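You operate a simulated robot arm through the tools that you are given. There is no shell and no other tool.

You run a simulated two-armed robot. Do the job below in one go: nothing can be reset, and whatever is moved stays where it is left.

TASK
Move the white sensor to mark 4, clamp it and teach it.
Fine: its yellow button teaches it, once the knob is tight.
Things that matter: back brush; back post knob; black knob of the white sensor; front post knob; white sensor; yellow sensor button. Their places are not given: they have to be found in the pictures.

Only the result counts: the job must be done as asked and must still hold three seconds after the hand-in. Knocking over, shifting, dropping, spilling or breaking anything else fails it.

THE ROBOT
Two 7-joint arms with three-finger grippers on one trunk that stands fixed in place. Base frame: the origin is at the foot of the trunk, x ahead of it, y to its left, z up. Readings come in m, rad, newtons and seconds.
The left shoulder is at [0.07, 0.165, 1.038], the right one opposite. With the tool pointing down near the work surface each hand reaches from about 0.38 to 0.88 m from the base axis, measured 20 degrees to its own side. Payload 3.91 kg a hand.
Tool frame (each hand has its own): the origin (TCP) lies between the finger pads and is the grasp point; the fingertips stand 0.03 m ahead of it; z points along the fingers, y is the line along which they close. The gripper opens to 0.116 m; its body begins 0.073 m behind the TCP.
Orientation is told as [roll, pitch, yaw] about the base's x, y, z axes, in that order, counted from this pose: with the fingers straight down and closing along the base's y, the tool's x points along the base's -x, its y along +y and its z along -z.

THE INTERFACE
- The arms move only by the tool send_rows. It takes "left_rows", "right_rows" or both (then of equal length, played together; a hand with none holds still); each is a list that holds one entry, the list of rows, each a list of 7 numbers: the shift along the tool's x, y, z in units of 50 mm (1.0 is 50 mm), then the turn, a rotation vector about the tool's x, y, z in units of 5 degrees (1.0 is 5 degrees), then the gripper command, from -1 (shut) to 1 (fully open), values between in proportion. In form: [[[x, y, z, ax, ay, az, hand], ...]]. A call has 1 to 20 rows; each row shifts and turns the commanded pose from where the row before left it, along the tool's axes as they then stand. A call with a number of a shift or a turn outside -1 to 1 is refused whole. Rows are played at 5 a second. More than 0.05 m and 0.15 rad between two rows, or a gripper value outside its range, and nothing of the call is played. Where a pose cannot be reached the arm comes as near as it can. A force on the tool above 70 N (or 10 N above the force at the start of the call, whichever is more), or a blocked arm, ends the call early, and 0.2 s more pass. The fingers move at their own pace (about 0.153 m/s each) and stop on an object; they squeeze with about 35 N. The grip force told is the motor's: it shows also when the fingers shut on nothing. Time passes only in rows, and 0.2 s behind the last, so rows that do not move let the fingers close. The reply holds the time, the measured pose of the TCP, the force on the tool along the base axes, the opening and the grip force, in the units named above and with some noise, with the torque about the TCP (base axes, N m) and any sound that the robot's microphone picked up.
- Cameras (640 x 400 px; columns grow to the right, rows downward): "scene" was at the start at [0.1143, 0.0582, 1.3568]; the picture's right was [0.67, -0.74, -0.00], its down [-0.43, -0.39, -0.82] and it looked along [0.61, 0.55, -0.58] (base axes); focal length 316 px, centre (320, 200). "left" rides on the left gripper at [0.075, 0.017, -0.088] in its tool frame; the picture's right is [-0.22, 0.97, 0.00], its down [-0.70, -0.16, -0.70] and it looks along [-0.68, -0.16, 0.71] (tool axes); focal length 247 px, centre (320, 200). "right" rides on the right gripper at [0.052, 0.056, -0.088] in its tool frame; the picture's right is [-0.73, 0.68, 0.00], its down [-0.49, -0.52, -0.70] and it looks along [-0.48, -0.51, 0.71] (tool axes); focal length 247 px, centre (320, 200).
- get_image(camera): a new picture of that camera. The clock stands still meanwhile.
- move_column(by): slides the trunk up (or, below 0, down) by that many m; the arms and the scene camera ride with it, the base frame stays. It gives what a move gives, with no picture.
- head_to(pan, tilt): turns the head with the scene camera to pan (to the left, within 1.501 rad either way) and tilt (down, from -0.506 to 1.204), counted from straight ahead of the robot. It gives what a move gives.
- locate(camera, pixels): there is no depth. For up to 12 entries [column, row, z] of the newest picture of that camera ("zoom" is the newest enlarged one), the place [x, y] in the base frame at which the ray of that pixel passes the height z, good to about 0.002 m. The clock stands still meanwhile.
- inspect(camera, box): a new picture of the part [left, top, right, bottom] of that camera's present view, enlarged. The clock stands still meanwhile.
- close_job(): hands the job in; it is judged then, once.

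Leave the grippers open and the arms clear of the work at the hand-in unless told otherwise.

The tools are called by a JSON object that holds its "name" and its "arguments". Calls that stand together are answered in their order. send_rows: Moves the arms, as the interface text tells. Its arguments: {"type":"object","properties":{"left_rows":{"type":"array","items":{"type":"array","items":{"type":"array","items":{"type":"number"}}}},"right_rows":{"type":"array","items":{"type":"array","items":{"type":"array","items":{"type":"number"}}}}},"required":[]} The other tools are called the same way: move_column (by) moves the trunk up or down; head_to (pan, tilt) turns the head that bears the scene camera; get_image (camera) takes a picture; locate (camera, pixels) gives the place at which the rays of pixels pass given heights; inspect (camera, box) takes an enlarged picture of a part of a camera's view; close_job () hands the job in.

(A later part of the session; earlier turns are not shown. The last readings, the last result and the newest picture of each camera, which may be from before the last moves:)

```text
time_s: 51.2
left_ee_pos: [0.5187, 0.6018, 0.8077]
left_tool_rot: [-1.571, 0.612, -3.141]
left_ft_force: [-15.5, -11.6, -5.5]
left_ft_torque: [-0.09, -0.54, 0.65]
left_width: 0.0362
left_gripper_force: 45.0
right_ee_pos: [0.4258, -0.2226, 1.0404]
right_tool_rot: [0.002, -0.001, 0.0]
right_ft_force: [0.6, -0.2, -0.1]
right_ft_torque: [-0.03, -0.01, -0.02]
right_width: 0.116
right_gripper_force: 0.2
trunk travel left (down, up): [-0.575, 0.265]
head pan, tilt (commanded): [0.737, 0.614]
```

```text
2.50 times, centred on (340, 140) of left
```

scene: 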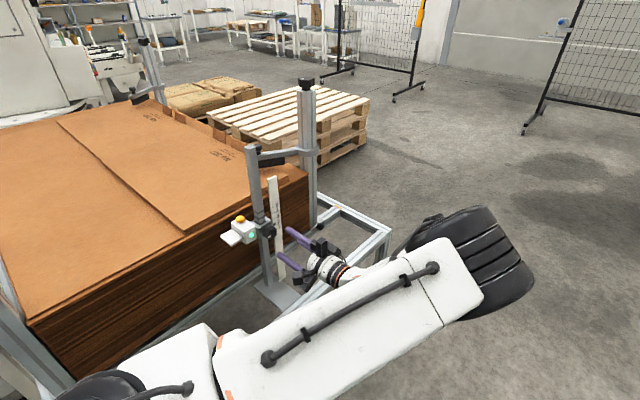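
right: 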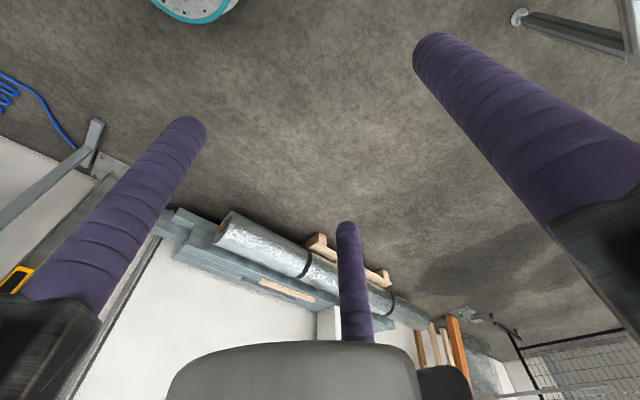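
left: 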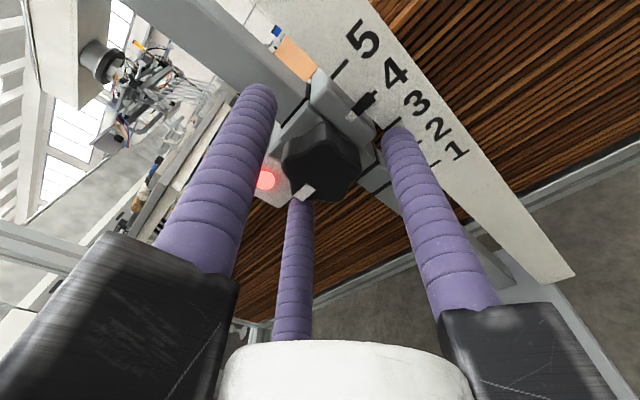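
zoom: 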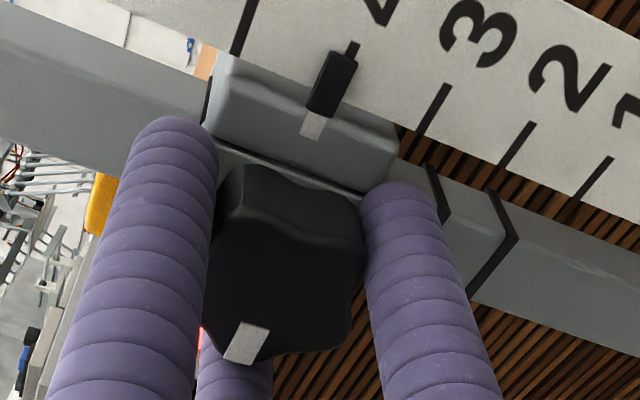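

All of those 10° slipped at about 0.6 N·m, so the knob is tight at its stop and the pointer still sits on tick 4. I open the fingers and back straight off along -y by about 110 mm, then look at the result.

{"name": "send_rows", "arguments": {"left_rows": [[[0, 0, 0, 0, 0, 0, 0.2], [0, 0, 0, 0, 0, 0, 0.2], [0, 0, -0.3, 0, 0, 0, 0.2], [0, 0, -0.6, 0, 0, 0, 0.2], [0, 0, -0.7, 0, 0, 0, 0.2], [0, 0, -0.6, 0, 0, 0, 0.2], [0, 0, 0, 0, 0, 0, 0.2]]]}}

{"name": "get_image", "arguments": {"camera": "left"}}

{"name": "inspect", "arguments": {"camera": "scene", "box": [215, 178, 335, 278]}}

{"name": "inspect", "arguments": {"camera": "scene", "box": [255, 195, 295, 235]}}

```text
time_s: 52.8
left_ee_pos: [0.5236, 0.4937, 0.8078]
left_tool_rot: [-1.57, 0.609, 3.142]
left_ft_force: [0.1, 0.6, -0.5]
left_ft_torque: [0.02, -0.02, -0.03]
left_width: 0.0694
left_gripper_force: 0.0
right_ee_pos: [0.4259, -0.2224, 1.0394]
right_tool_rot: [0.0, 0.003, -0.002]
right_ft_force: [0.0, 0.9, 1.6]
right_ft_torque: [0.01, 0.0, -0.01]
right_width: 0.1162
right_gripper_force: 0.0
trunk travel left (down, up): [-0.575, 0.265]
head pan, tilt (commanded): [0.737, 0.614]
```

```text
taken
```

left: 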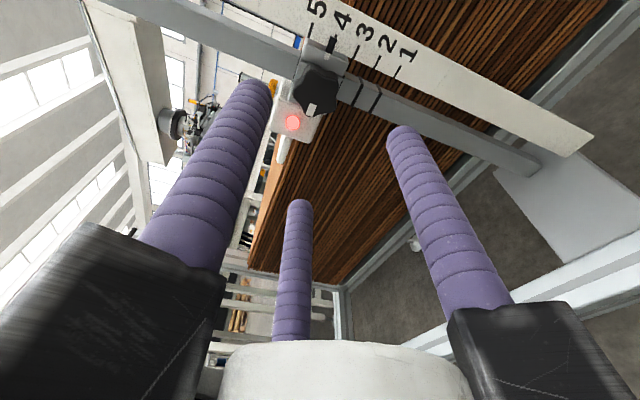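

```text
4.00 times, centred on (275, 228) of scene
```

zoom: 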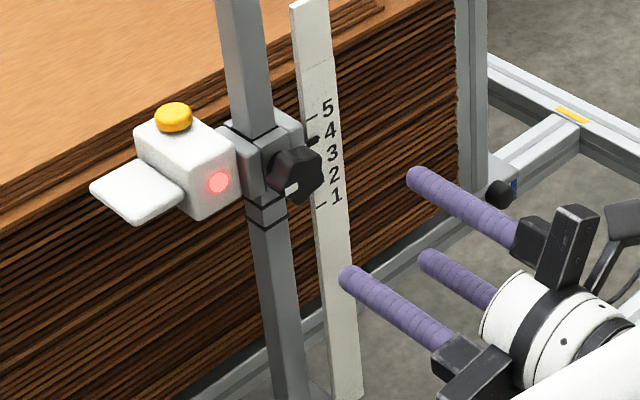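

```text
10.00 times, centred on (275, 215) of scene
```

zoom: 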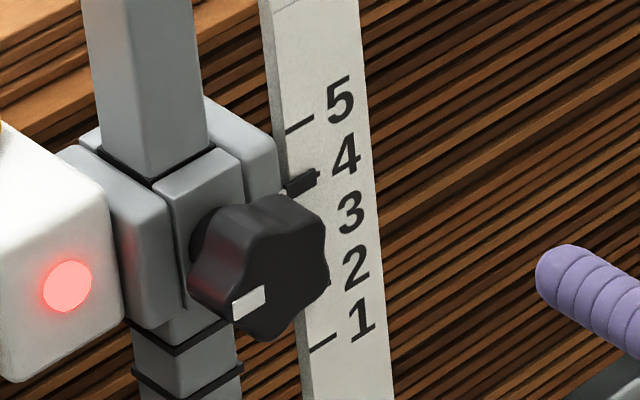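

The carriage holds on mark 4 by itself. I check the pointer once more in the left camera and locate the yellow button for pressing.

{"name": "inspect", "arguments": {"camera": "left", "box": [260, 0, 420, 150]}}

{"name": "inspect", "arguments": {"camera": "left", "box": [300, 15, 370, 75]}}

{"name": "inspect", "arguments": {"camera": "scene", "box": [228, 190, 278, 240]}}

```text
2.67 times, centred on (340, 75) of left
```

zoom: 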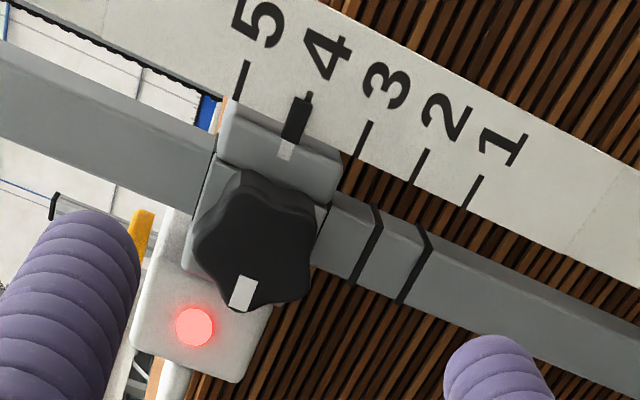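

```text
6.67 times, centred on (335, 45) of left
```

zoom: 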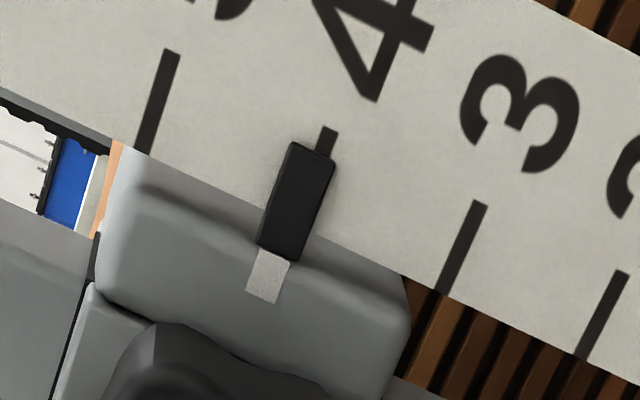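

```text
8.00 times, centred on (253, 215) of scene
```

zoom: 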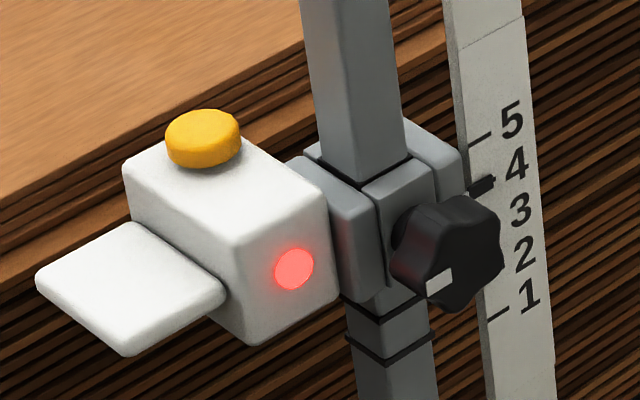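

In this view the pointer seems about 1 mm above tick 4. I spin the free hand 20°, so that its camera is level with the pointer, for a parallax-free reading.

{"name": "send_rows", "arguments": {"left_rows": [[[0, 0, 0, 0, 0, 1, 0.2], [0, 0, 0, 0, 0, 1, 0.2], [0, 0, 0, 0, 0, 1, 0.2], [0, 0, 0, 0, 0, 1, 0.2], [0, 0, 0, 0, 0, 0, 0.2]]]}}

{"name": "get_image", "arguments": {"camera": "left"}}

{"name": "inspect", "arguments": {"camera": "left", "box": [280, 15, 360, 85]}}

```text
time_s: 54.0
left_ee_pos: [0.5223, 0.4923, 0.8092]
left_tool_rot: [-1.571, 0.262, 3.141]
left_ft_force: [-0.2, 0.6, 0.2]
left_ft_torque: [0.01, 0.01, 0.0]
left_width: 0.0694
left_gripper_force: 0.1
right_ee_pos: [0.4264, -0.2223, 1.0393]
right_tool_rot: [0.0, -0.001, -0.002]
right_ft_force: [-0.4, 0.1, 0.0]
right_ft_torque: [0.05, -0.01, 0.03]
right_width: 0.1161
right_gripper_force: 0.0
trunk travel left (down, up): [-0.575, 0.265]
head pan, tilt (commanded): [0.737, 0.614]
```

```text
taken
```

left: 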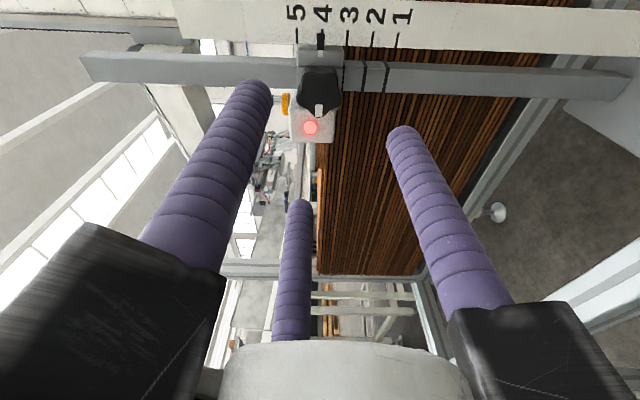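

```text
5.71 times, centred on (320, 50) of left
```

zoom: 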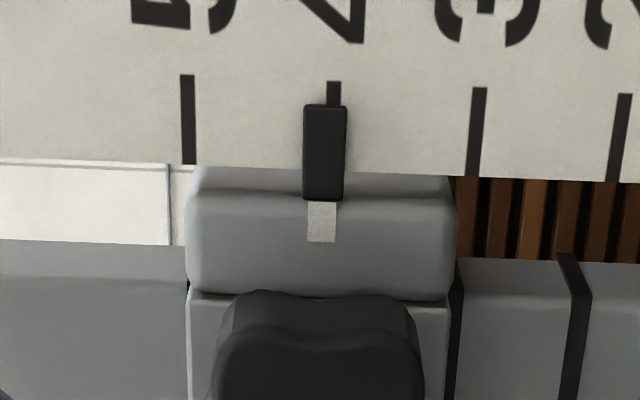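

The level view gives the pointer 1.2 mm above tick 4 (tick x 334, pointer x 325, 7.3 px/mm), which is well inside the 20 mm graduation. The clamp holds by itself. Now I locate the button top from the scene (238.4,206.3) and left (282,104) views to prepare the press.

{"name": "locate", "arguments": {"camera": "scene", "pixels": [[238.4, 206.25, 0.84], [238.4, 206.25, 0.85], [238.4, 206.25, 0.86]]}}

{"name": "inspect", "arguments": {"camera": "left", "box": [265, 70, 345, 150]}}

{"name": "locate", "arguments": {"camera": "left", "pixels": [[282, 104, 0.84], [282, 104, 0.845], [282, 104, 0.85], [290, 104, 0.83], [290, 104, 0.84]]}}

```text
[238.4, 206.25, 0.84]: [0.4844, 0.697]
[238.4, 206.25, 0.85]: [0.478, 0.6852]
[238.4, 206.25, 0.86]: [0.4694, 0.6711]
```

```text
5.00 times, centred on (305, 110) of left
```

zoom: 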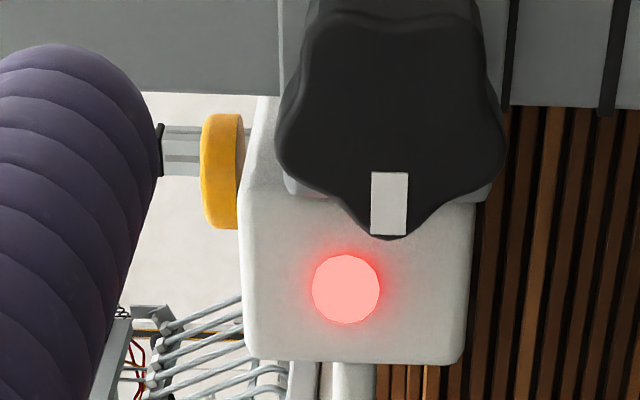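

```text
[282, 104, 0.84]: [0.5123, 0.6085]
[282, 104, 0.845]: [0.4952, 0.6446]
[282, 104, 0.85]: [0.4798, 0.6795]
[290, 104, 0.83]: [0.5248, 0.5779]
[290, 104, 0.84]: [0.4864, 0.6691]
```

The button centre is about (0.4785, 0.686), its top at z about 0.8505, diameter about 24 mm. I'll press it from above with the side of one finger. First, at this safe distance, I spin the hand back 45° so that one finger is lower right. Then I move to x 0.438, z 0.92, still at y 0.49.

{"name": "send_rows", "arguments": {"left_rows": [[[0, 0, 0, 0, 0, -1, 0.2], [0, 0, 0, 0, 0, -1, 0.2], [0, 0, 0, 0, 0, -1, 0.2], [0, 0, 0, 0, 0, -1, 0.2], [0, 0, 0, 0, 0, -1, 0.2], [0, 0, 0, 0, 0, -1, 0.2], [0, 0, 0, 0, 0, -1, 0.2], [0, 0, 0, 0, 0, -1, 0.2], [0, 0, 0, 0, 0, -1, 0.2], [0.359, -0.856, 0, 0, 0, 0, 0.2], [0.359, -0.856, 0, 0, 0, 0, 0.2], [0.359, -0.856, 0, 0, 0, 0, 0.2], [0, 0, 0, 0, 0, 0, 0.2]]]}}

{"name": "get_image", "arguments": {"camera": "left"}}

{"name": "get_image", "arguments": {"camera": "scene"}}

```text
time_s: 56.8
left_ee_pos: [0.4275, 0.5043, 0.9001]
left_tool_rot: [-1.521, 1.022, -3.057]
left_ft_force: [0.2, 0.4, -0.7]
left_ft_torque: [0.0, 0.0, 0.02]
left_width: 0.0694
left_gripper_force: 0.1
right_ee_pos: [0.427, -0.2229, 1.04]
right_tool_rot: [0.0, 0.003, -0.002]
right_ft_force: [-0.1, 0.2, 0.2]
right_ft_torque: [0.01, 0.0, -0.02]
right_width: 0.1162
right_gripper_force: 0.0
trunk travel left (down, up): [-0.575, 0.265]
head pan, tilt (commanded): [0.737, 0.614]
```

```text
taken
```

left: 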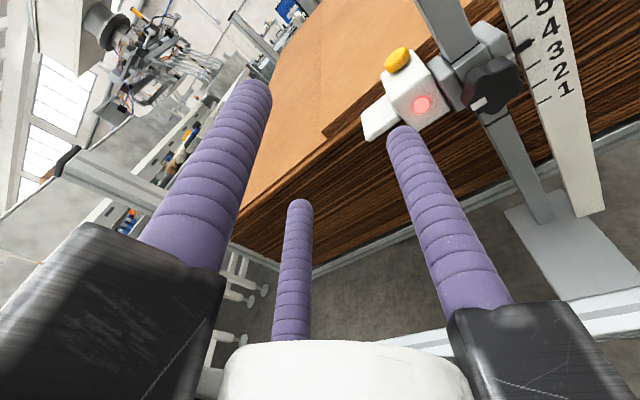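

```text
taken
```

scene: 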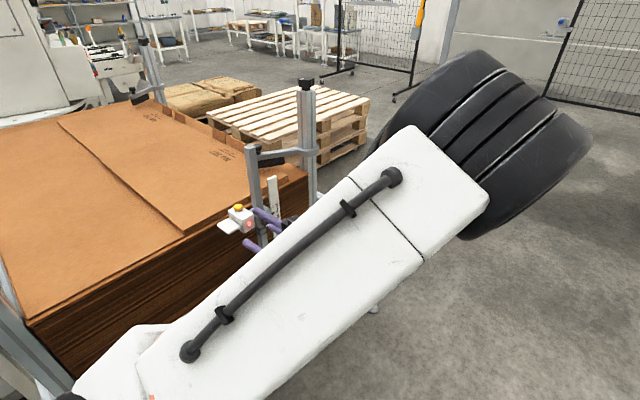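

The hand is near the planned place: (0.4275, 0.504, 0.900), slightly tilted because the arm is folded here. The LED is still red. I move forward 0.1 m along +y, above the sensor's level, and re-check the pose.

{"name": "send_rows", "arguments": {"left_rows": [[[0, 0, 0.5, 0, 0, 0, 0.2], [0, 0, 0.5, 0, 0, 0, 0.2], [0, 0, 0.5, 0, 0, 0, 0.2], [0, 0, 0.5, 0, 0, 0, 0.2], [0, 0, 0, 0, 0, 0, 0.2], [0, 0, 0, 0, 0, 0, 0.2]]]}}

{"name": "get_image", "arguments": {"camera": "left"}}

{"name": "inspect", "arguments": {"camera": "scene", "box": [205, 165, 325, 265]}}

```text
time_s: 58.2
left_ee_pos: [0.4341, 0.5949, 0.915]
left_tool_rot: [-1.559, 1.046, -3.123]
left_ft_force: [0.2, -0.1, 0.7]
left_ft_torque: [-0.03, 0.03, 0.03]
left_width: 0.0695
left_gripper_force: 0.0
right_ee_pos: [0.4247, -0.2241, 1.0393]
right_tool_rot: [0.002, 0.002, -0.002]
right_ft_force: [0.4, 0.1, -0.4]
right_ft_torque: [0.01, -0.01, -0.06]
right_width: 0.1156
right_gripper_force: 0.0
trunk travel left (down, up): [-0.575, 0.265]
head pan, tilt (commanded): [0.737, 0.614]
```

```text
taken
```

left: 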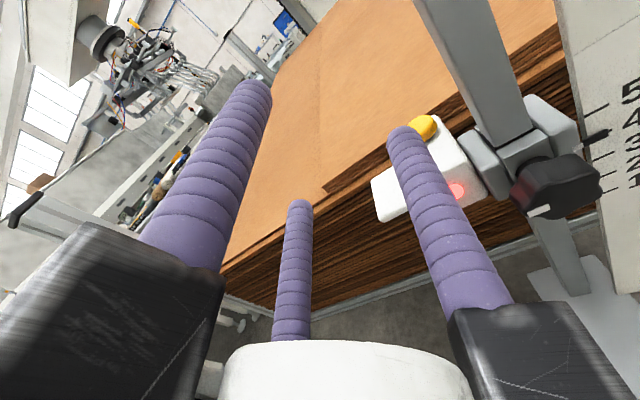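

```text
4.00 times, centred on (265, 215) of scene
```

zoom: 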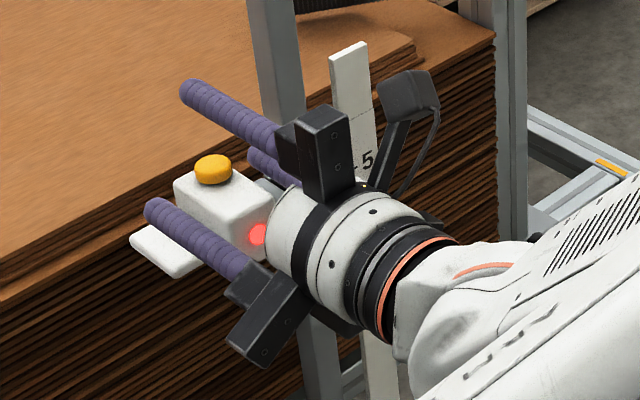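

The lower-right finger is lined up in front of the button, and its underside is about 29 mm above the button top. I advance another 75 mm so that the finger lies over the button's centre.

{"name": "send_rows", "arguments": {"left_rows": [[[0, 0, 0.5, 0, 0, 0, 0.2], [0, 0, 0.5, 0, 0, 0, 0.2], [0, 0, 0.5, 0, 0, 0, 0.2], [0, 0, 0, 0, 0, 0, 0.2], [0, 0, 0, 0, 0, 0, 0.2]]]}}

{"name": "get_image", "arguments": {"camera": "left"}}

{"name": "inspect", "arguments": {"camera": "scene", "box": [205, 165, 325, 265]}}

```text
time_s: 59.4
left_ee_pos: [0.4384, 0.6683, 0.9166]
left_tool_rot: [-1.571, 1.047, 3.138]
left_ft_force: [0.2, -0.3, -0.1]
left_ft_torque: [0.02, -0.02, -0.03]
left_width: 0.0696
left_gripper_force: 0.0
right_ee_pos: [0.4257, -0.2225, 1.0405]
right_tool_rot: [-0.002, 0.001, -0.002]
right_ft_force: [0.0, 1.0, -0.3]
right_ft_torque: [-0.08, 0.01, -0.01]
right_width: 0.1159
right_gripper_force: 0.0
trunk travel left (down, up): [-0.575, 0.265]
head pan, tilt (commanded): [0.737, 0.614]
```

```text
taken
```

left: 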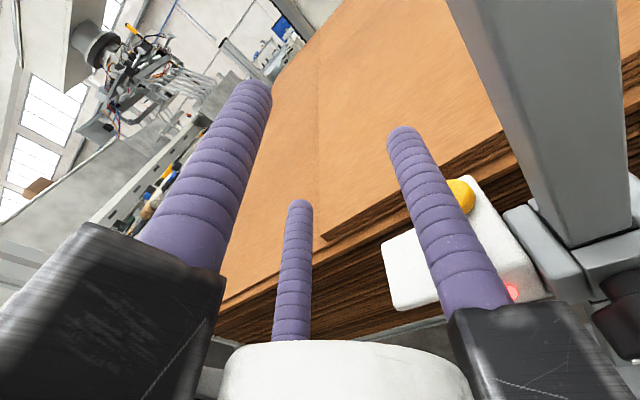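

```text
4.00 times, centred on (265, 215) of scene
```

zoom: 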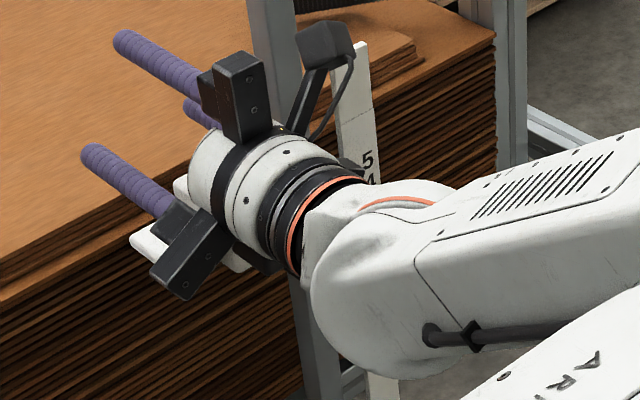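

The hand stands at (0.4384, 0.6683, 0.9166) with the finger above the button. The left camera still sees the LED at (512,293) and the button at (462,195). I descend 25 mm, to just above the expected contact.

{"name": "send_rows", "arguments": {"left_rows": [[[-0.144, 0.083, 0, 0, 0, 0, 0.2], [-0.144, 0.083, 0, 0, 0, 0, 0.2], [-0.144, 0.083, 0, 0, 0, 0, 0.2], [0, 0, 0, 0, 0, 0, 0.2]]]}}

{"name": "get_image", "arguments": {"camera": "left"}}

```text
time_s: 60.4
left_ee_pos: [0.4378, 0.6646, 0.8935]
left_tool_rot: [-1.572, 1.047, 3.139]
left_ft_force: [1.1, 0.3, -1.1]
left_ft_torque: [0.01, 0.01, 0.01]
left_width: 0.0697
left_gripper_force: 0.1
right_ee_pos: [0.4246, -0.2233, 1.039]
right_tool_rot: [0.0, 0.0, -0.001]
right_ft_force: [-0.6, -0.1, 0.7]
right_ft_torque: [-0.01, 0.03, -0.01]
right_width: 0.1158
right_gripper_force: 0.0
trunk travel left (down, up): [-0.575, 0.265]
head pan, tilt (commanded): [0.737, 0.614]
```

```text
taken
```

left: 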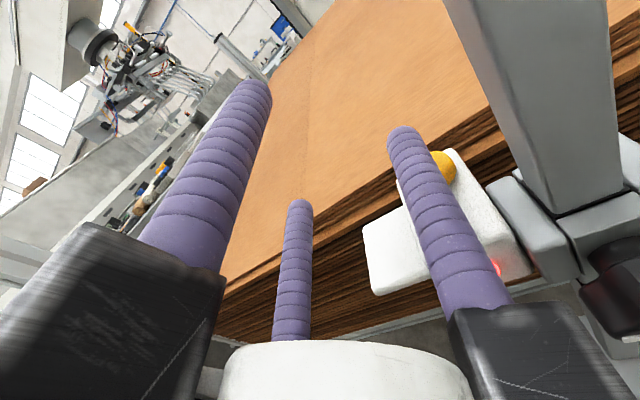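

No contact yet at z 0.8935. I go down another 5 mm and read the force.

{"name": "send_rows", "arguments": {"left_rows": [[[-0.043, 0.025, 0, 0, 0, 0, 0.2], [-0.043, 0.025, 0, 0, 0, 0, 0.2], [0, 0, 0, 0, 0, 0, 0.2]]]}}

{"name": "get_image", "arguments": {"camera": "left"}}

```text
time_s: 61.2
left_ee_pos: [0.4383, 0.6667, 0.8882]
left_tool_rot: [-1.572, 1.047, 3.138]
left_ft_force: [0.3, -0.1, 0.1]
left_ft_torque: [-0.03, 0.02, -0.01]
left_width: 0.0696
left_gripper_force: 0.2
right_ee_pos: [0.4254, -0.2235, 1.0397]
right_tool_rot: [0.001, 0.0, -0.002]
right_ft_force: [0.0, -0.7, 0.0]
right_ft_torque: [-0.02, 0.03, 0.02]
right_width: 0.1161
right_gripper_force: 0.0
trunk travel left (down, up): [-0.575, 0.265]
head pan, tilt (commanded): [0.737, 0.614]
```

```text
taken
```

left: 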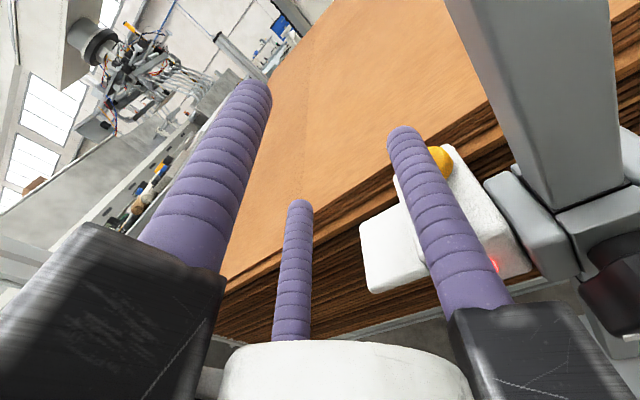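

{"name": "inspect", "arguments": {"camera": "left", "box": [360, 100, 560, 300]}}

{"name": "send_rows", "arguments": {"left_rows": [[[-0.035, 0.02, 0, 0, 0, 0, 0.2], [0, 0, 0, 0, 0, 0, 0.2]]]}}

```text
2.00 times, centred on (460, 200) of left
```

zoom: 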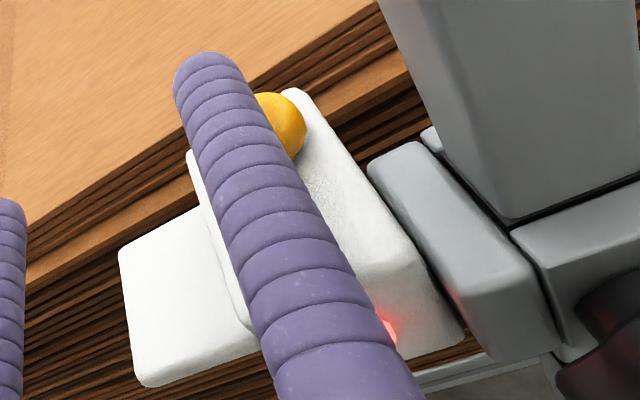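

```text
time_s: 61.8
left_ee_pos: [0.4373, 0.6662, 0.8863]
left_tool_rot: [-1.574, 1.048, 3.141]
left_ft_force: [-0.4, -0.6, 0.2]
left_ft_torque: [-0.03, 0.04, 0.01]
left_width: 0.0699
left_gripper_force: 0.0
right_ee_pos: [0.4255, -0.2224, 1.0395]
right_tool_rot: [0.0, -0.001, -0.003]
right_ft_force: [0.1, -0.5, -0.2]
right_ft_torque: [0.01, 0.03, 0.01]
right_width: 0.1159
right_gripper_force: 0.1
trunk travel left (down, up): [-0.575, 0.265]
head pan, tilt (commanded): [0.737, 0.614]
```

The finger lies over the button and reaches beyond it, with still no force at z 0.8863. I continue down in small steps, reading the force each time.

{"name": "send_rows", "arguments": {"left_rows": [[[-0.026, 0.015, 0, 0, 0, 0, 0.2], [0, 0, 0, 0, 0, 0, 0.2]]]}}

{"name": "send_rows", "arguments": {"left_rows": [[[-0.026, 0.015, 0, 0, 0, 0, 0.2], [0, 0, 0, 0, 0, 0, 0.2]]]}}

{"name": "inspect", "arguments": {"camera": "left", "box": [360, 100, 560, 300]}}

```text
time_s: 62.4
left_ee_pos: [0.4379, 0.6661, 0.8852]
left_tool_rot: [-1.57, 1.045, 3.139]
left_ft_force: [0.2, 0.6, 0.2]
left_ft_torque: [-0.03, 0.02, 0.03]
left_width: 0.0695
left_gripper_force: 0.0
right_ee_pos: [0.4271, -0.2231, 1.0395]
right_tool_rot: [0.0, -0.001, -0.002]
right_ft_force: [-0.4, 0.0, 0.3]
right_ft_torque: [0.02, -0.01, 0.03]
right_width: 0.1161
right_gripper_force: 0.1
trunk travel left (down, up): [-0.575, 0.265]
head pan, tilt (commanded): [0.737, 0.614]
```

```text
time_s: 63.0
left_ee_pos: [0.4382, 0.6662, 0.8815]
left_tool_rot: [-1.571, 1.047, 3.14]
left_ft_force: [-0.3, 0.4, -0.3]
left_ft_torque: [0.0, 0.01, 0.05]
left_width: 0.0696
left_gripper_force: 0.1
right_ee_pos: [0.4251, -0.2232, 1.0393]
right_tool_rot: [-0.001, 0.0, -0.001]
right_ft_force: [-0.5, 0.3, -0.2]
right_ft_torque: [-0.04, 0.0, -0.02]
right_width: 0.1161
right_gripper_force: 0.1
trunk travel left (down, up): [-0.575, 0.265]
head pan, tilt (commanded): [0.737, 0.614]
```

```text
2.00 times, centred on (460, 200) of left
```

zoom: 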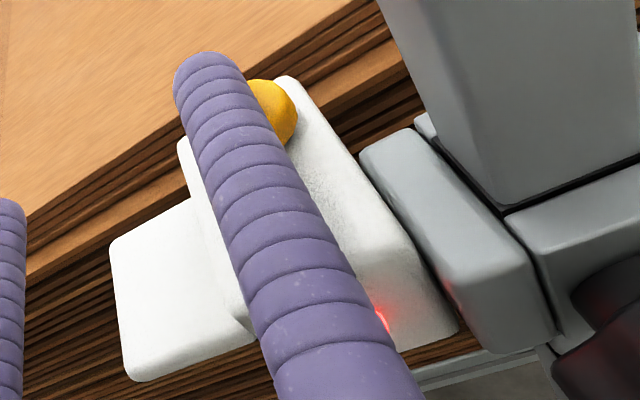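

Still no force at z 0.8815. I keep going down in small steps.

{"name": "send_rows", "arguments": {"left_rows": [[[-0.026, 0.015, 0, 0, 0, 0, 0.2], [0, 0, 0, 0, 0, 0, 0.2]]]}}

{"name": "send_rows", "arguments": {"left_rows": [[[-0.026, 0.015, 0, 0, 0, 0, 0.2], [0, 0, 0, 0, 0, 0, 0.2]]]}}

{"name": "inspect", "arguments": {"camera": "left", "box": [360, 100, 560, 300]}}

```text
time_s: 63.6
left_ee_pos: [0.4375, 0.666, 0.8811]
left_tool_rot: [-1.572, 1.047, 3.141]
left_ft_force: [0.6, 0.2, 1.5]
left_ft_torque: [0.03, 0.01, 0.01]
left_width: 0.0697
left_gripper_force: 0.0
right_ee_pos: [0.4264, -0.2233, 1.0403]
right_tool_rot: [0.0, -0.002, -0.002]
right_ft_force: [0.2, -0.6, -0.5]
right_ft_torque: [0.0, 0.02, -0.02]
right_width: 0.1161
right_gripper_force: 0.1
trunk travel left (down, up): [-0.575, 0.265]
head pan, tilt (commanded): [0.737, 0.614]
```

```text
time_s: 64.2
left_ee_pos: [0.4372, 0.6659, 0.8801]
left_tool_rot: [-1.57, 1.048, 3.138]
left_ft_force: [-0.1, 0.5, 0.0]
left_ft_torque: [0.0, 0.03, -0.01]
left_width: 0.0696
left_gripper_force: 0.0
right_ee_pos: [0.426, -0.2227, 1.0398]
right_tool_rot: [0.001, 0.001, -0.001]
right_ft_force: [0.4, -0.1, 0.0]
right_ft_torque: [0.02, -0.02, -0.01]
right_width: 0.1157
right_gripper_force: 0.0
trunk travel left (down, up): [-0.575, 0.265]
head pan, tilt (commanded): [0.737, 0.614]
```

```text
2.00 times, centred on (460, 200) of left
```

zoom: 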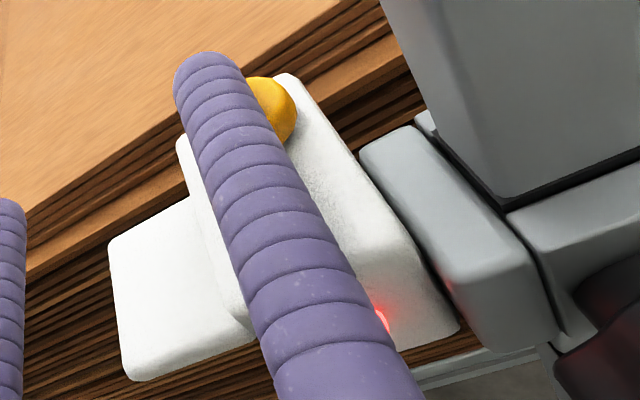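

No force yet, and in the view the finger covers only the left part of the button. I locate the button's visible right edge, zoom (297,108), and the box's far corner to check the sideways offset.

{"name": "locate", "arguments": {"camera": "left", "pixels": [[448.5, 154, 0.85], [448.5, 154, 0.845], [440, 139, 0.85], [441, 137, 0.84], [447, 168, 0.845], [447, 168, 0.85]]}}

```text
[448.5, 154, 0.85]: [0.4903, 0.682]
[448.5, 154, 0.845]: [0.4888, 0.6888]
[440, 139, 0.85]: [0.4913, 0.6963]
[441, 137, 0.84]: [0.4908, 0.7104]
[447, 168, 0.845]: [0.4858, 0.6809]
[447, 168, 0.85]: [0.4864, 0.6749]
```

{"name": "locate", "arguments": {"camera": "left", "pixels": [[421, 135, 0.857], [388, 149, 0.857], [404, 127, 0.857], [427, 150, 0.857], [394, 165, 0.857]]}}

```text
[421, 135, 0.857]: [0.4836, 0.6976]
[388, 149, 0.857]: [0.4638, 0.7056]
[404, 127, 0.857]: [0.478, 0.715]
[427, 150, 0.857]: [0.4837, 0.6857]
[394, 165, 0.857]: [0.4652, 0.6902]
```

The finger's axis is at x about 0.474, radius about 10 mm, and the button centre at x about 0.478. So I am nearly centred and contact should be within 1–3 mm. I shift +3 mm in x and go on down in small steps.

{"name": "send_rows", "arguments": {"left_rows": [[[0.004, 0.067, 0, 0, 0, 0, 0.2], [0, 0, 0, 0, 0, 0, 0.2]]]}}

{"name": "send_rows", "arguments": {"left_rows": [[[-0.026, 0.015, 0, 0, 0, 0, 0.2], [0, 0, 0, 0, 0, 0, 0.2]]]}}

{"name": "inspect", "arguments": {"camera": "left", "box": [360, 100, 560, 300]}}

```text
time_s: 64.8
left_ee_pos: [0.4408, 0.6676, 0.879]
left_tool_rot: [-1.573, 1.049, 3.14]
left_ft_force: [0.8, -0.5, 1.6]
left_ft_torque: [0.01, -0.02, 0.0]
left_width: 0.0696
left_gripper_force: 0.1
right_ee_pos: [0.4258, -0.2225, 1.0396]
right_tool_rot: [0.001, 0.0, -0.001]
right_ft_force: [0.2, 1.2, 0.2]
right_ft_torque: [0.0, 0.0, -0.01]
right_width: 0.1158
right_gripper_force: 0.1
trunk travel left (down, up): [-0.575, 0.265]
head pan, tilt (commanded): [0.737, 0.614]
```

```text
time_s: 65.4
left_ee_pos: [0.4416, 0.6667, 0.8781]
left_tool_rot: [-1.573, 1.047, 3.14]
left_ft_force: [0.0, 0.2, 1.0]
left_ft_torque: [0.02, -0.02, 0.05]
left_width: 0.0693
left_gripper_force: 0.1
right_ee_pos: [0.4252, -0.2224, 1.0401]
right_tool_rot: [0.001, -0.001, -0.002]
right_ft_force: [0.2, -0.5, 0.9]
right_ft_torque: [0.0, 0.0, 0.02]
right_width: 0.1161
right_gripper_force: 0.1
trunk travel left (down, up): [-0.575, 0.265]
head pan, tilt (commanded): [0.737, 0.614]
```

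```text
2.00 times, centred on (460, 200) of left
```

zoom: 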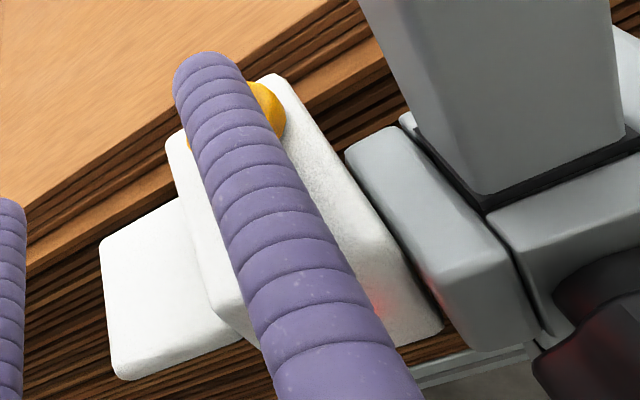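

The finger is now well centred, with a bit of yellow visible on both sides. I continue down in steps.

{"name": "send_rows", "arguments": {"left_rows": [[[-0.026, 0.015, 0, 0, 0, 0, 0.2], [0, 0, 0, 0, 0, 0, 0.2]]]}}

{"name": "send_rows", "arguments": {"left_rows": [[[-0.026, 0.015, 0, 0, 0, 0, 0.2], [0, 0, 0, 0, 0, 0, 0.2]]]}}

{"name": "inspect", "arguments": {"camera": "left", "box": [360, 100, 560, 300]}}

```text
time_s: 66.0
left_ee_pos: [0.4405, 0.6667, 0.8753]
left_tool_rot: [-1.573, 1.046, 3.14]
left_ft_force: [-0.6, 0.3, 1.2]
left_ft_torque: [0.0, -0.06, -0.01]
left_width: 0.0692
left_gripper_force: 0.0
right_ee_pos: [0.4263, -0.2225, 1.0399]
right_tool_rot: [-0.001, -0.001, -0.002]
right_ft_force: [0.6, 0.3, -0.1]
right_ft_torque: [0.02, 0.01, 0.03]
right_width: 0.116
right_gripper_force: 0.1
trunk travel left (down, up): [-0.575, 0.265]
head pan, tilt (commanded): [0.737, 0.614]
heard: click
```

```text
time_s: 66.6
left_ee_pos: [0.4408, 0.666, 0.8749]
left_tool_rot: [-1.571, 1.046, 3.141]
left_ft_force: [-0.7, -0.1, 1.4]
left_ft_torque: [0.02, -0.07, 0.01]
left_width: 0.0691
left_gripper_force: 0.1
right_ee_pos: [0.4262, -0.2242, 1.0399]
right_tool_rot: [0.0, 0.0, -0.001]
right_ft_force: [-0.1, 0.5, -0.2]
right_ft_torque: [-0.03, 0.01, 0.02]
right_width: 0.1161
right_gripper_force: 0.1
trunk travel left (down, up): [-0.575, 0.265]
head pan, tilt (commanded): [0.737, 0.614]
```

```text
2.00 times, centred on (460, 200) of left
```

zoom: 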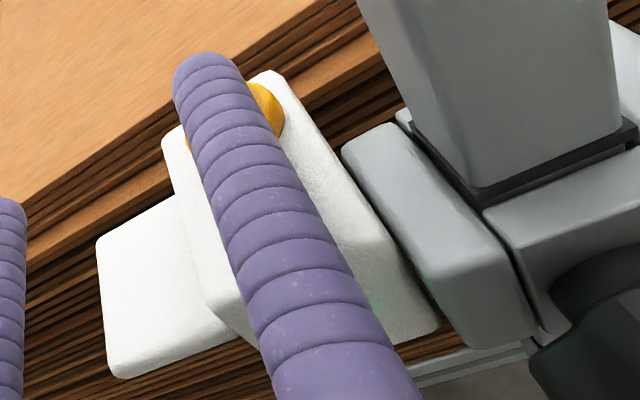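

I heard a click and the glow on the box has turned green, so the sensor has been taught with only about 1.4 N. I lift straight up 40 mm and check.

{"name": "send_rows", "arguments": {"left_rows": [[[0.116, -0.067, 0, 0, 0, 0, 0.2], [0.231, -0.133, 0, 0, 0, 0, 0.2], [0.231, -0.133, 0, 0, 0, 0, 0.2], [0.116, -0.067, 0, 0, 0, 0, 0.2], [0, 0, 0, 0, 0, 0, 0.2]]]}}

{"name": "get_image", "arguments": {"camera": "left"}}

```text
time_s: 67.8
left_ee_pos: [0.4402, 0.6669, 0.9146]
left_tool_rot: [-1.571, 1.046, 3.141]
left_ft_force: [0.7, -0.6, -0.5]
left_ft_torque: [-0.01, 0.01, 0.01]
left_width: 0.0696
left_gripper_force: 0.0
right_ee_pos: [0.4267, -0.2231, 1.0398]
right_tool_rot: [-0.001, 0.002, -0.002]
right_ft_force: [-0.2, 1.0, -0.2]
right_ft_torque: [0.01, 0.0, 0.01]
right_width: 0.1161
right_gripper_force: 0.2
trunk travel left (down, up): [-0.575, 0.265]
head pan, tilt (commanded): [0.737, 0.614]
```

```text
taken
```

left: 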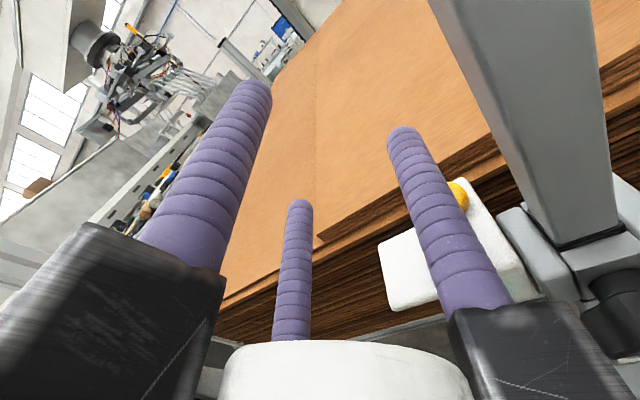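

The hand is clear above the button. I now retreat straight back along -y by 180 mm, opening the gripper fully only once away from the sensor.

{"name": "send_rows", "arguments": {"left_rows": [[[0, 0, -0.5, 0, 0, 0, 0.2], [0, 0, -0.6, 0, 0, 0, 0.2], [0, 0, -0.6, 0, 0, 0, 0.2], [0, 0, -0.6, 0, 0, 0, 0.2], [0, 0, -0.6, 0, 0, 0, 0.2], [0, 0, -0.6, 0, 0, 0, 0.2], [0, 0, 0, 0, 0, 0, 0.2]]]}}

{"name": "get_image", "arguments": {"camera": "left"}}

{"name": "inspect", "arguments": {"camera": "scene", "box": [215, 165, 335, 265]}}

```text
time_s: 69.4
left_ee_pos: [0.4227, 0.5044, 0.9004]
left_tool_rot: [-1.521, 1.021, -3.058]
left_ft_force: [0.1, -0.1, -0.3]
left_ft_torque: [0.02, -0.01, 0.01]
left_width: 0.0699
left_gripper_force: 0.0
right_ee_pos: [0.4257, -0.2231, 1.0393]
right_tool_rot: [0.0, 0.0, -0.002]
right_ft_force: [1.1, 0.6, 0.6]
right_ft_torque: [0.0, -0.02, -0.01]
right_width: 0.116
right_gripper_force: 0.0
trunk travel left (down, up): [-0.575, 0.265]
head pan, tilt (commanded): [0.737, 0.614]
```

```text
taken
```

left: 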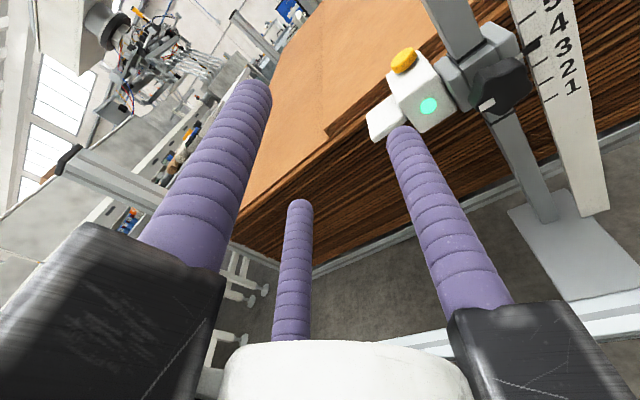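

```text
4.00 times, centred on (275, 215) of scene
```

zoom: 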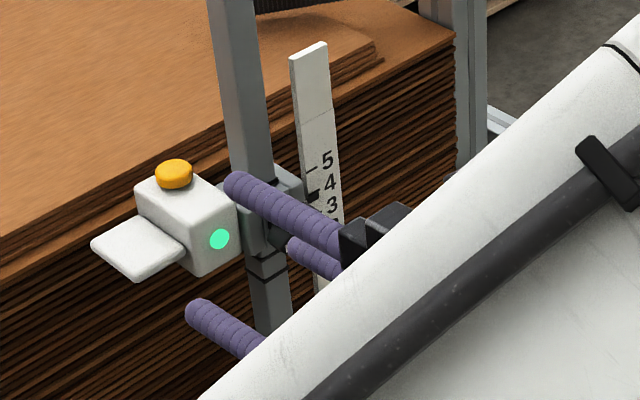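

The LED is green: the sensor is taught. For a final check I bring the hand back to the same viewing pose as at the start (spin 140°), exactly 40 mm higher and well in front of the knob, to compare the pointer and knob mark directly.

{"name": "send_rows", "arguments": {"left_rows": [[[-0.392, 0.827, 0.0, 0, 0, 0, 0.2], [-0.392, 0.827, 0.0, 0, 0, 0, 0.2], [-0.392, 0.827, 0.0, 0, 0, 0, 0.2], [0, 0, 0, 0, 0, 1, 0.2], [0, 0, 0, 0, 0, 1, 0.2], [0, 0, 0, 0, 0, 1, 0.2], [0, 0, 0, 0, 0, 1, 0.2], [0, 0, 0, 0, 0, 0, 0.2], [0, 0, 0, 0, 0, 0, 0.2]]]}}

```text
time_s: 71.4
left_ee_pos: [0.5182, 0.4913, 0.8013]
left_tool_rot: [-1.572, 0.698, 3.139]
left_ft_force: [0.2, 0.8, -0.4]
left_ft_torque: [0.02, 0.03, -0.02]
left_width: 0.0694
left_gripper_force: 0.0
right_ee_pos: [0.4255, -0.2236, 1.0407]
right_tool_rot: [0.001, 0.001, -0.001]
right_ft_force: [-0.3, -0.2, -0.6]
right_ft_torque: [0.0, -0.02, 0.06]
right_width: 0.116
right_gripper_force: 0.0
trunk travel left (down, up): [-0.575, 0.265]
head pan, tilt (commanded): [0.737, 0.614]
```

{"name": "send_rows", "arguments": {"left_rows": [[[0.057, -0.067, 0.357, 0, 0, 0, 0.2], [0, 0, 0.357, 0, 0, 0, 0.2], [0, 0, 0, 0, 0, 0, 0.2], [0, 0, 0, 0, 0, 0, 0.2]]]}}

{"name": "inspect", "arguments": {"camera": "left", "box": [230, 0, 430, 180]}}

{"name": "inspect", "arguments": {"camera": "left", "box": [300, 20, 380, 80]}}

```text
time_s: 72.4
left_ee_pos: [0.5207, 0.5271, 0.8075]
left_tool_rot: [-1.571, 0.699, 3.139]
left_ft_force: [0.6, -1.3, 0.2]
left_ft_torque: [-0.04, -0.01, -0.03]
left_width: 0.0695
left_gripper_force: 0.1
right_ee_pos: [0.4252, -0.2215, 1.0393]
right_tool_rot: [0.0, 0.001, -0.002]
right_ft_force: [0.0, 0.6, 0.2]
right_ft_torque: [0.03, 0.0, 0.01]
right_width: 0.1158
right_gripper_force: 0.1
trunk travel left (down, up): [-0.575, 0.265]
head pan, tilt (commanded): [0.737, 0.614]
```

```text
2.22 times, centred on (330, 90) of left
```

zoom: 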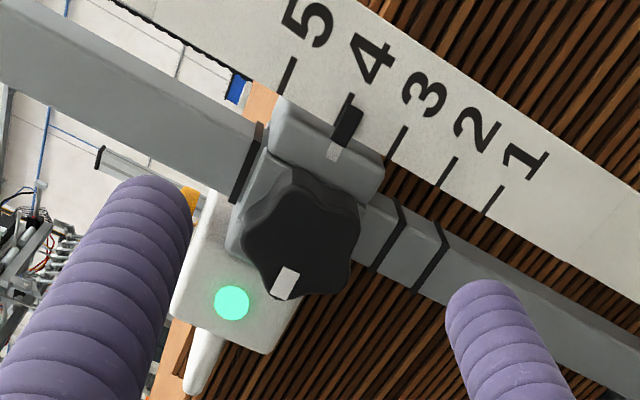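

```text
6.67 times, centred on (340, 50) of left
```

zoom: 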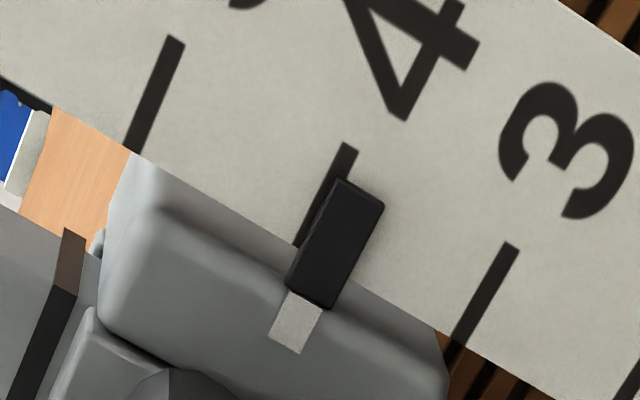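

The LED is green, but the pointer now stands about 3 mm below tick 4: in this view the tick shows to the left of the pointer. The carriage sank, either by slow creep or under the button press. I wait 3 s without moving and look again, to tell which.

{"name": "send_rows", "arguments": {"left_rows": [[[0, 0, 0, 0, 0, 0, 0.2], [0, 0, 0, 0, 0, 0, 0.2], [0, 0, 0, 0, 0, 0, 0.2], [0, 0, 0, 0, 0, 0, 0.2], [0, 0, 0, 0, 0, 0, 0.2], [0, 0, 0, 0, 0, 0, 0.2], [0, 0, 0, 0, 0, 0, 0.2], [0, 0, 0, 0, 0, 0, 0.2], [0, 0, 0, 0, 0, 0, 0.2], [0, 0, 0, 0, 0, 0, 0.2], [0, 0, 0, 0, 0, 0, 0.2], [0, 0, 0, 0, 0, 0, 0.2], [0, 0, 0, 0, 0, 0, 0.2], [0, 0, 0, 0, 0, 0, 0.2], [0, 0, 0, 0, 0, 0, 0.2]]]}}

{"name": "inspect", "arguments": {"camera": "left", "box": [300, 20, 380, 80]}}

{"name": "inspect", "arguments": {"camera": "scene", "box": [255, 195, 295, 235]}}

```text
time_s: 75.6
left_ee_pos: [0.5194, 0.5266, 0.8074]
left_tool_rot: [-1.571, 0.698, 3.139]
left_ft_force: [0.1, 0.2, -0.6]
left_ft_torque: [-0.01, 0.02, -0.02]
left_width: 0.0699
left_gripper_force: 0.0
right_ee_pos: [0.4258, -0.223, 1.0405]
right_tool_rot: [0.0, 0.002, -0.002]
right_ft_force: [0.6, 0.1, 0.2]
right_ft_torque: [0.01, 0.0, -0.01]
right_width: 0.1162
right_gripper_force: 0.0
trunk travel left (down, up): [-0.575, 0.265]
head pan, tilt (commanded): [0.737, 0.614]
```

```text
6.67 times, centred on (340, 50) of left
```

zoom: 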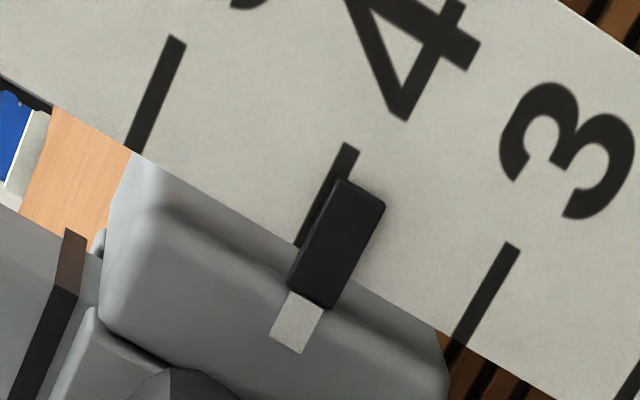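

```text
10.00 times, centred on (275, 215) of scene
```

zoom: 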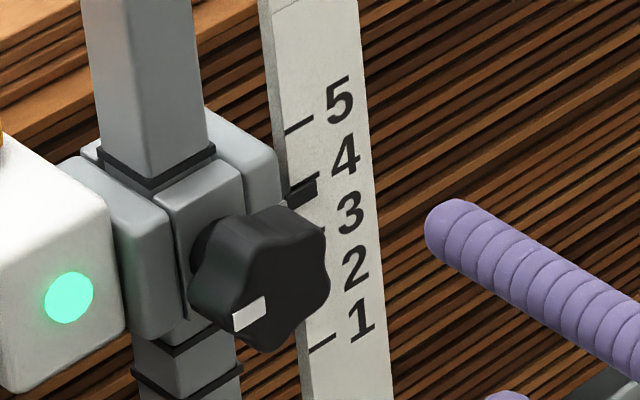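

There is no creep in 3 s, so the light button press pushed the carriage down about 4 mm. The clamp is therefore not really tight yet. I must find out how far the knob is from its original, tight angle. I spin the hand back to 0° at this stand-off to repeat the very first close-up of the knob for a direct comparison.

{"name": "send_rows", "arguments": {"left_rows": [[[0, 0, 0, 0, 0, -1, 0.2], [0, 0, 0, 0, 0, -1, 0.2], [0, 0, 0, 0, 0, -1, 0.2], [0, 0, 0, 0, 0, -1, 0.2], [0, 0, 0, 0, 0, -1, 0.2], [0, 0, 0, 0, 0, -1, 0.2], [0, 0, 0, 0, 0, -1, 0.2], [0, 0, 0, 0, 0, -1, 0.2], [0, 0, 0, 0, 0, -1, 0.2], [0, 0, 0, 0, 0, -1, 0.2], [0, 0, 0, 0, 0, -1, 0.2], [0, 0, 0, 0, 0, -1, 0.2], [0, 0, 0, 0, 0, -1, 0.2], [0, 0, 0, 0, 0, -1, 0.2], [0, 0, 0, 0, 0, -1, 0.2], [0, 0, 0, 0, 0, -1, 0.2], [0, 0, 0, 0, 0, -1, 0.2], [0, 0, 0, 0, 0, -1, 0.2], [0, 0, 0, 0, 0, -1, 0.2], [0, 0, 0, 0, 0, -1, 0.2]]]}}

{"name": "send_rows", "arguments": {"left_rows": [[[0, 0, 0, 0, 0, -1, 0.2], [0, 0, 0, 0, 0, -1, 0.2], [0, 0, 0, 0, 0, -1, 0.2], [0, 0, 0, 0, 0, -1, 0.2], [0, 0, 0, 0, 0, -1, 0.2], [0, 0, 0, 0, 0, -1, 0.2], [0, 0, 0, 0, 0, -1, 0.2], [0, 0, 0, 0, 0, -1, 0.2], [0, 0, 0, 0, 0, 0, 0.2]]]}}

{"name": "get_image", "arguments": {"camera": "left"}}

{"name": "inspect", "arguments": {"camera": "left", "box": [250, 20, 410, 150]}}

```text
time_s: 79.8
left_ee_pos: [0.5183, 0.5258, 0.8061]
left_tool_rot: [1.571, 0.696, 0.0]
left_ft_force: [-1.5, 0.1, 0.0]
left_ft_torque: [0.0, -0.02, -0.01]
left_width: 0.0695
left_gripper_force: 0.2
right_ee_pos: [0.4254, -0.2231, 1.039]
right_tool_rot: [-0.001, 0.002, -0.001]
right_ft_force: [0.3, 0.0, 0.3]
right_ft_torque: [0.0, 0.03, 0.0]
right_width: 0.1161
right_gripper_force: 0.0
trunk travel left (down, up): [-0.575, 0.265]
head pan, tilt (commanded): [0.737, 0.614]
```

```text
time_s: 81.8
left_ee_pos: [0.5192, 0.5265, 0.8068]
left_tool_rot: [1.571, -0.002, -0.001]
left_ft_force: [0.0, 0.6, 1.0]
left_ft_torque: [0.06, 0.0, 0.02]
left_width: 0.0696
left_gripper_force: 0.0
right_ee_pos: [0.4259, -0.2233, 1.0398]
right_tool_rot: [0.0, 0.001, -0.003]
right_ft_force: [-0.6, -0.5, -0.2]
right_ft_torque: [-0.03, -0.06, -0.04]
right_width: 0.116
right_gripper_force: 0.1
trunk travel left (down, up): [-0.575, 0.265]
head pan, tilt (commanded): [0.737, 0.614]
```

```text
taken
```

left: 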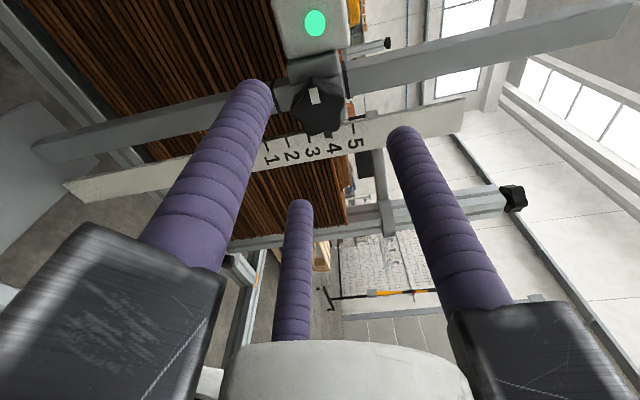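

```text
3.08 times, centred on (330, 85) of left
```

zoom: 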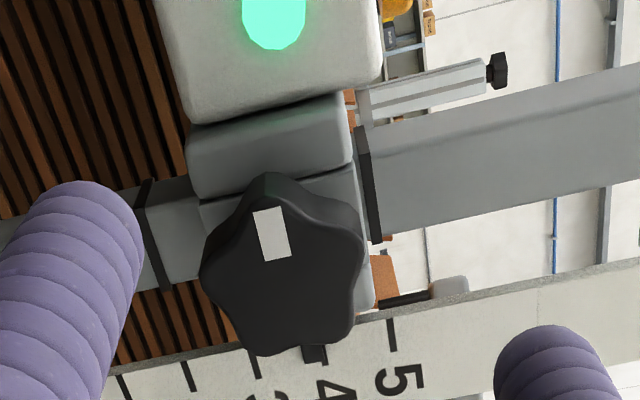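

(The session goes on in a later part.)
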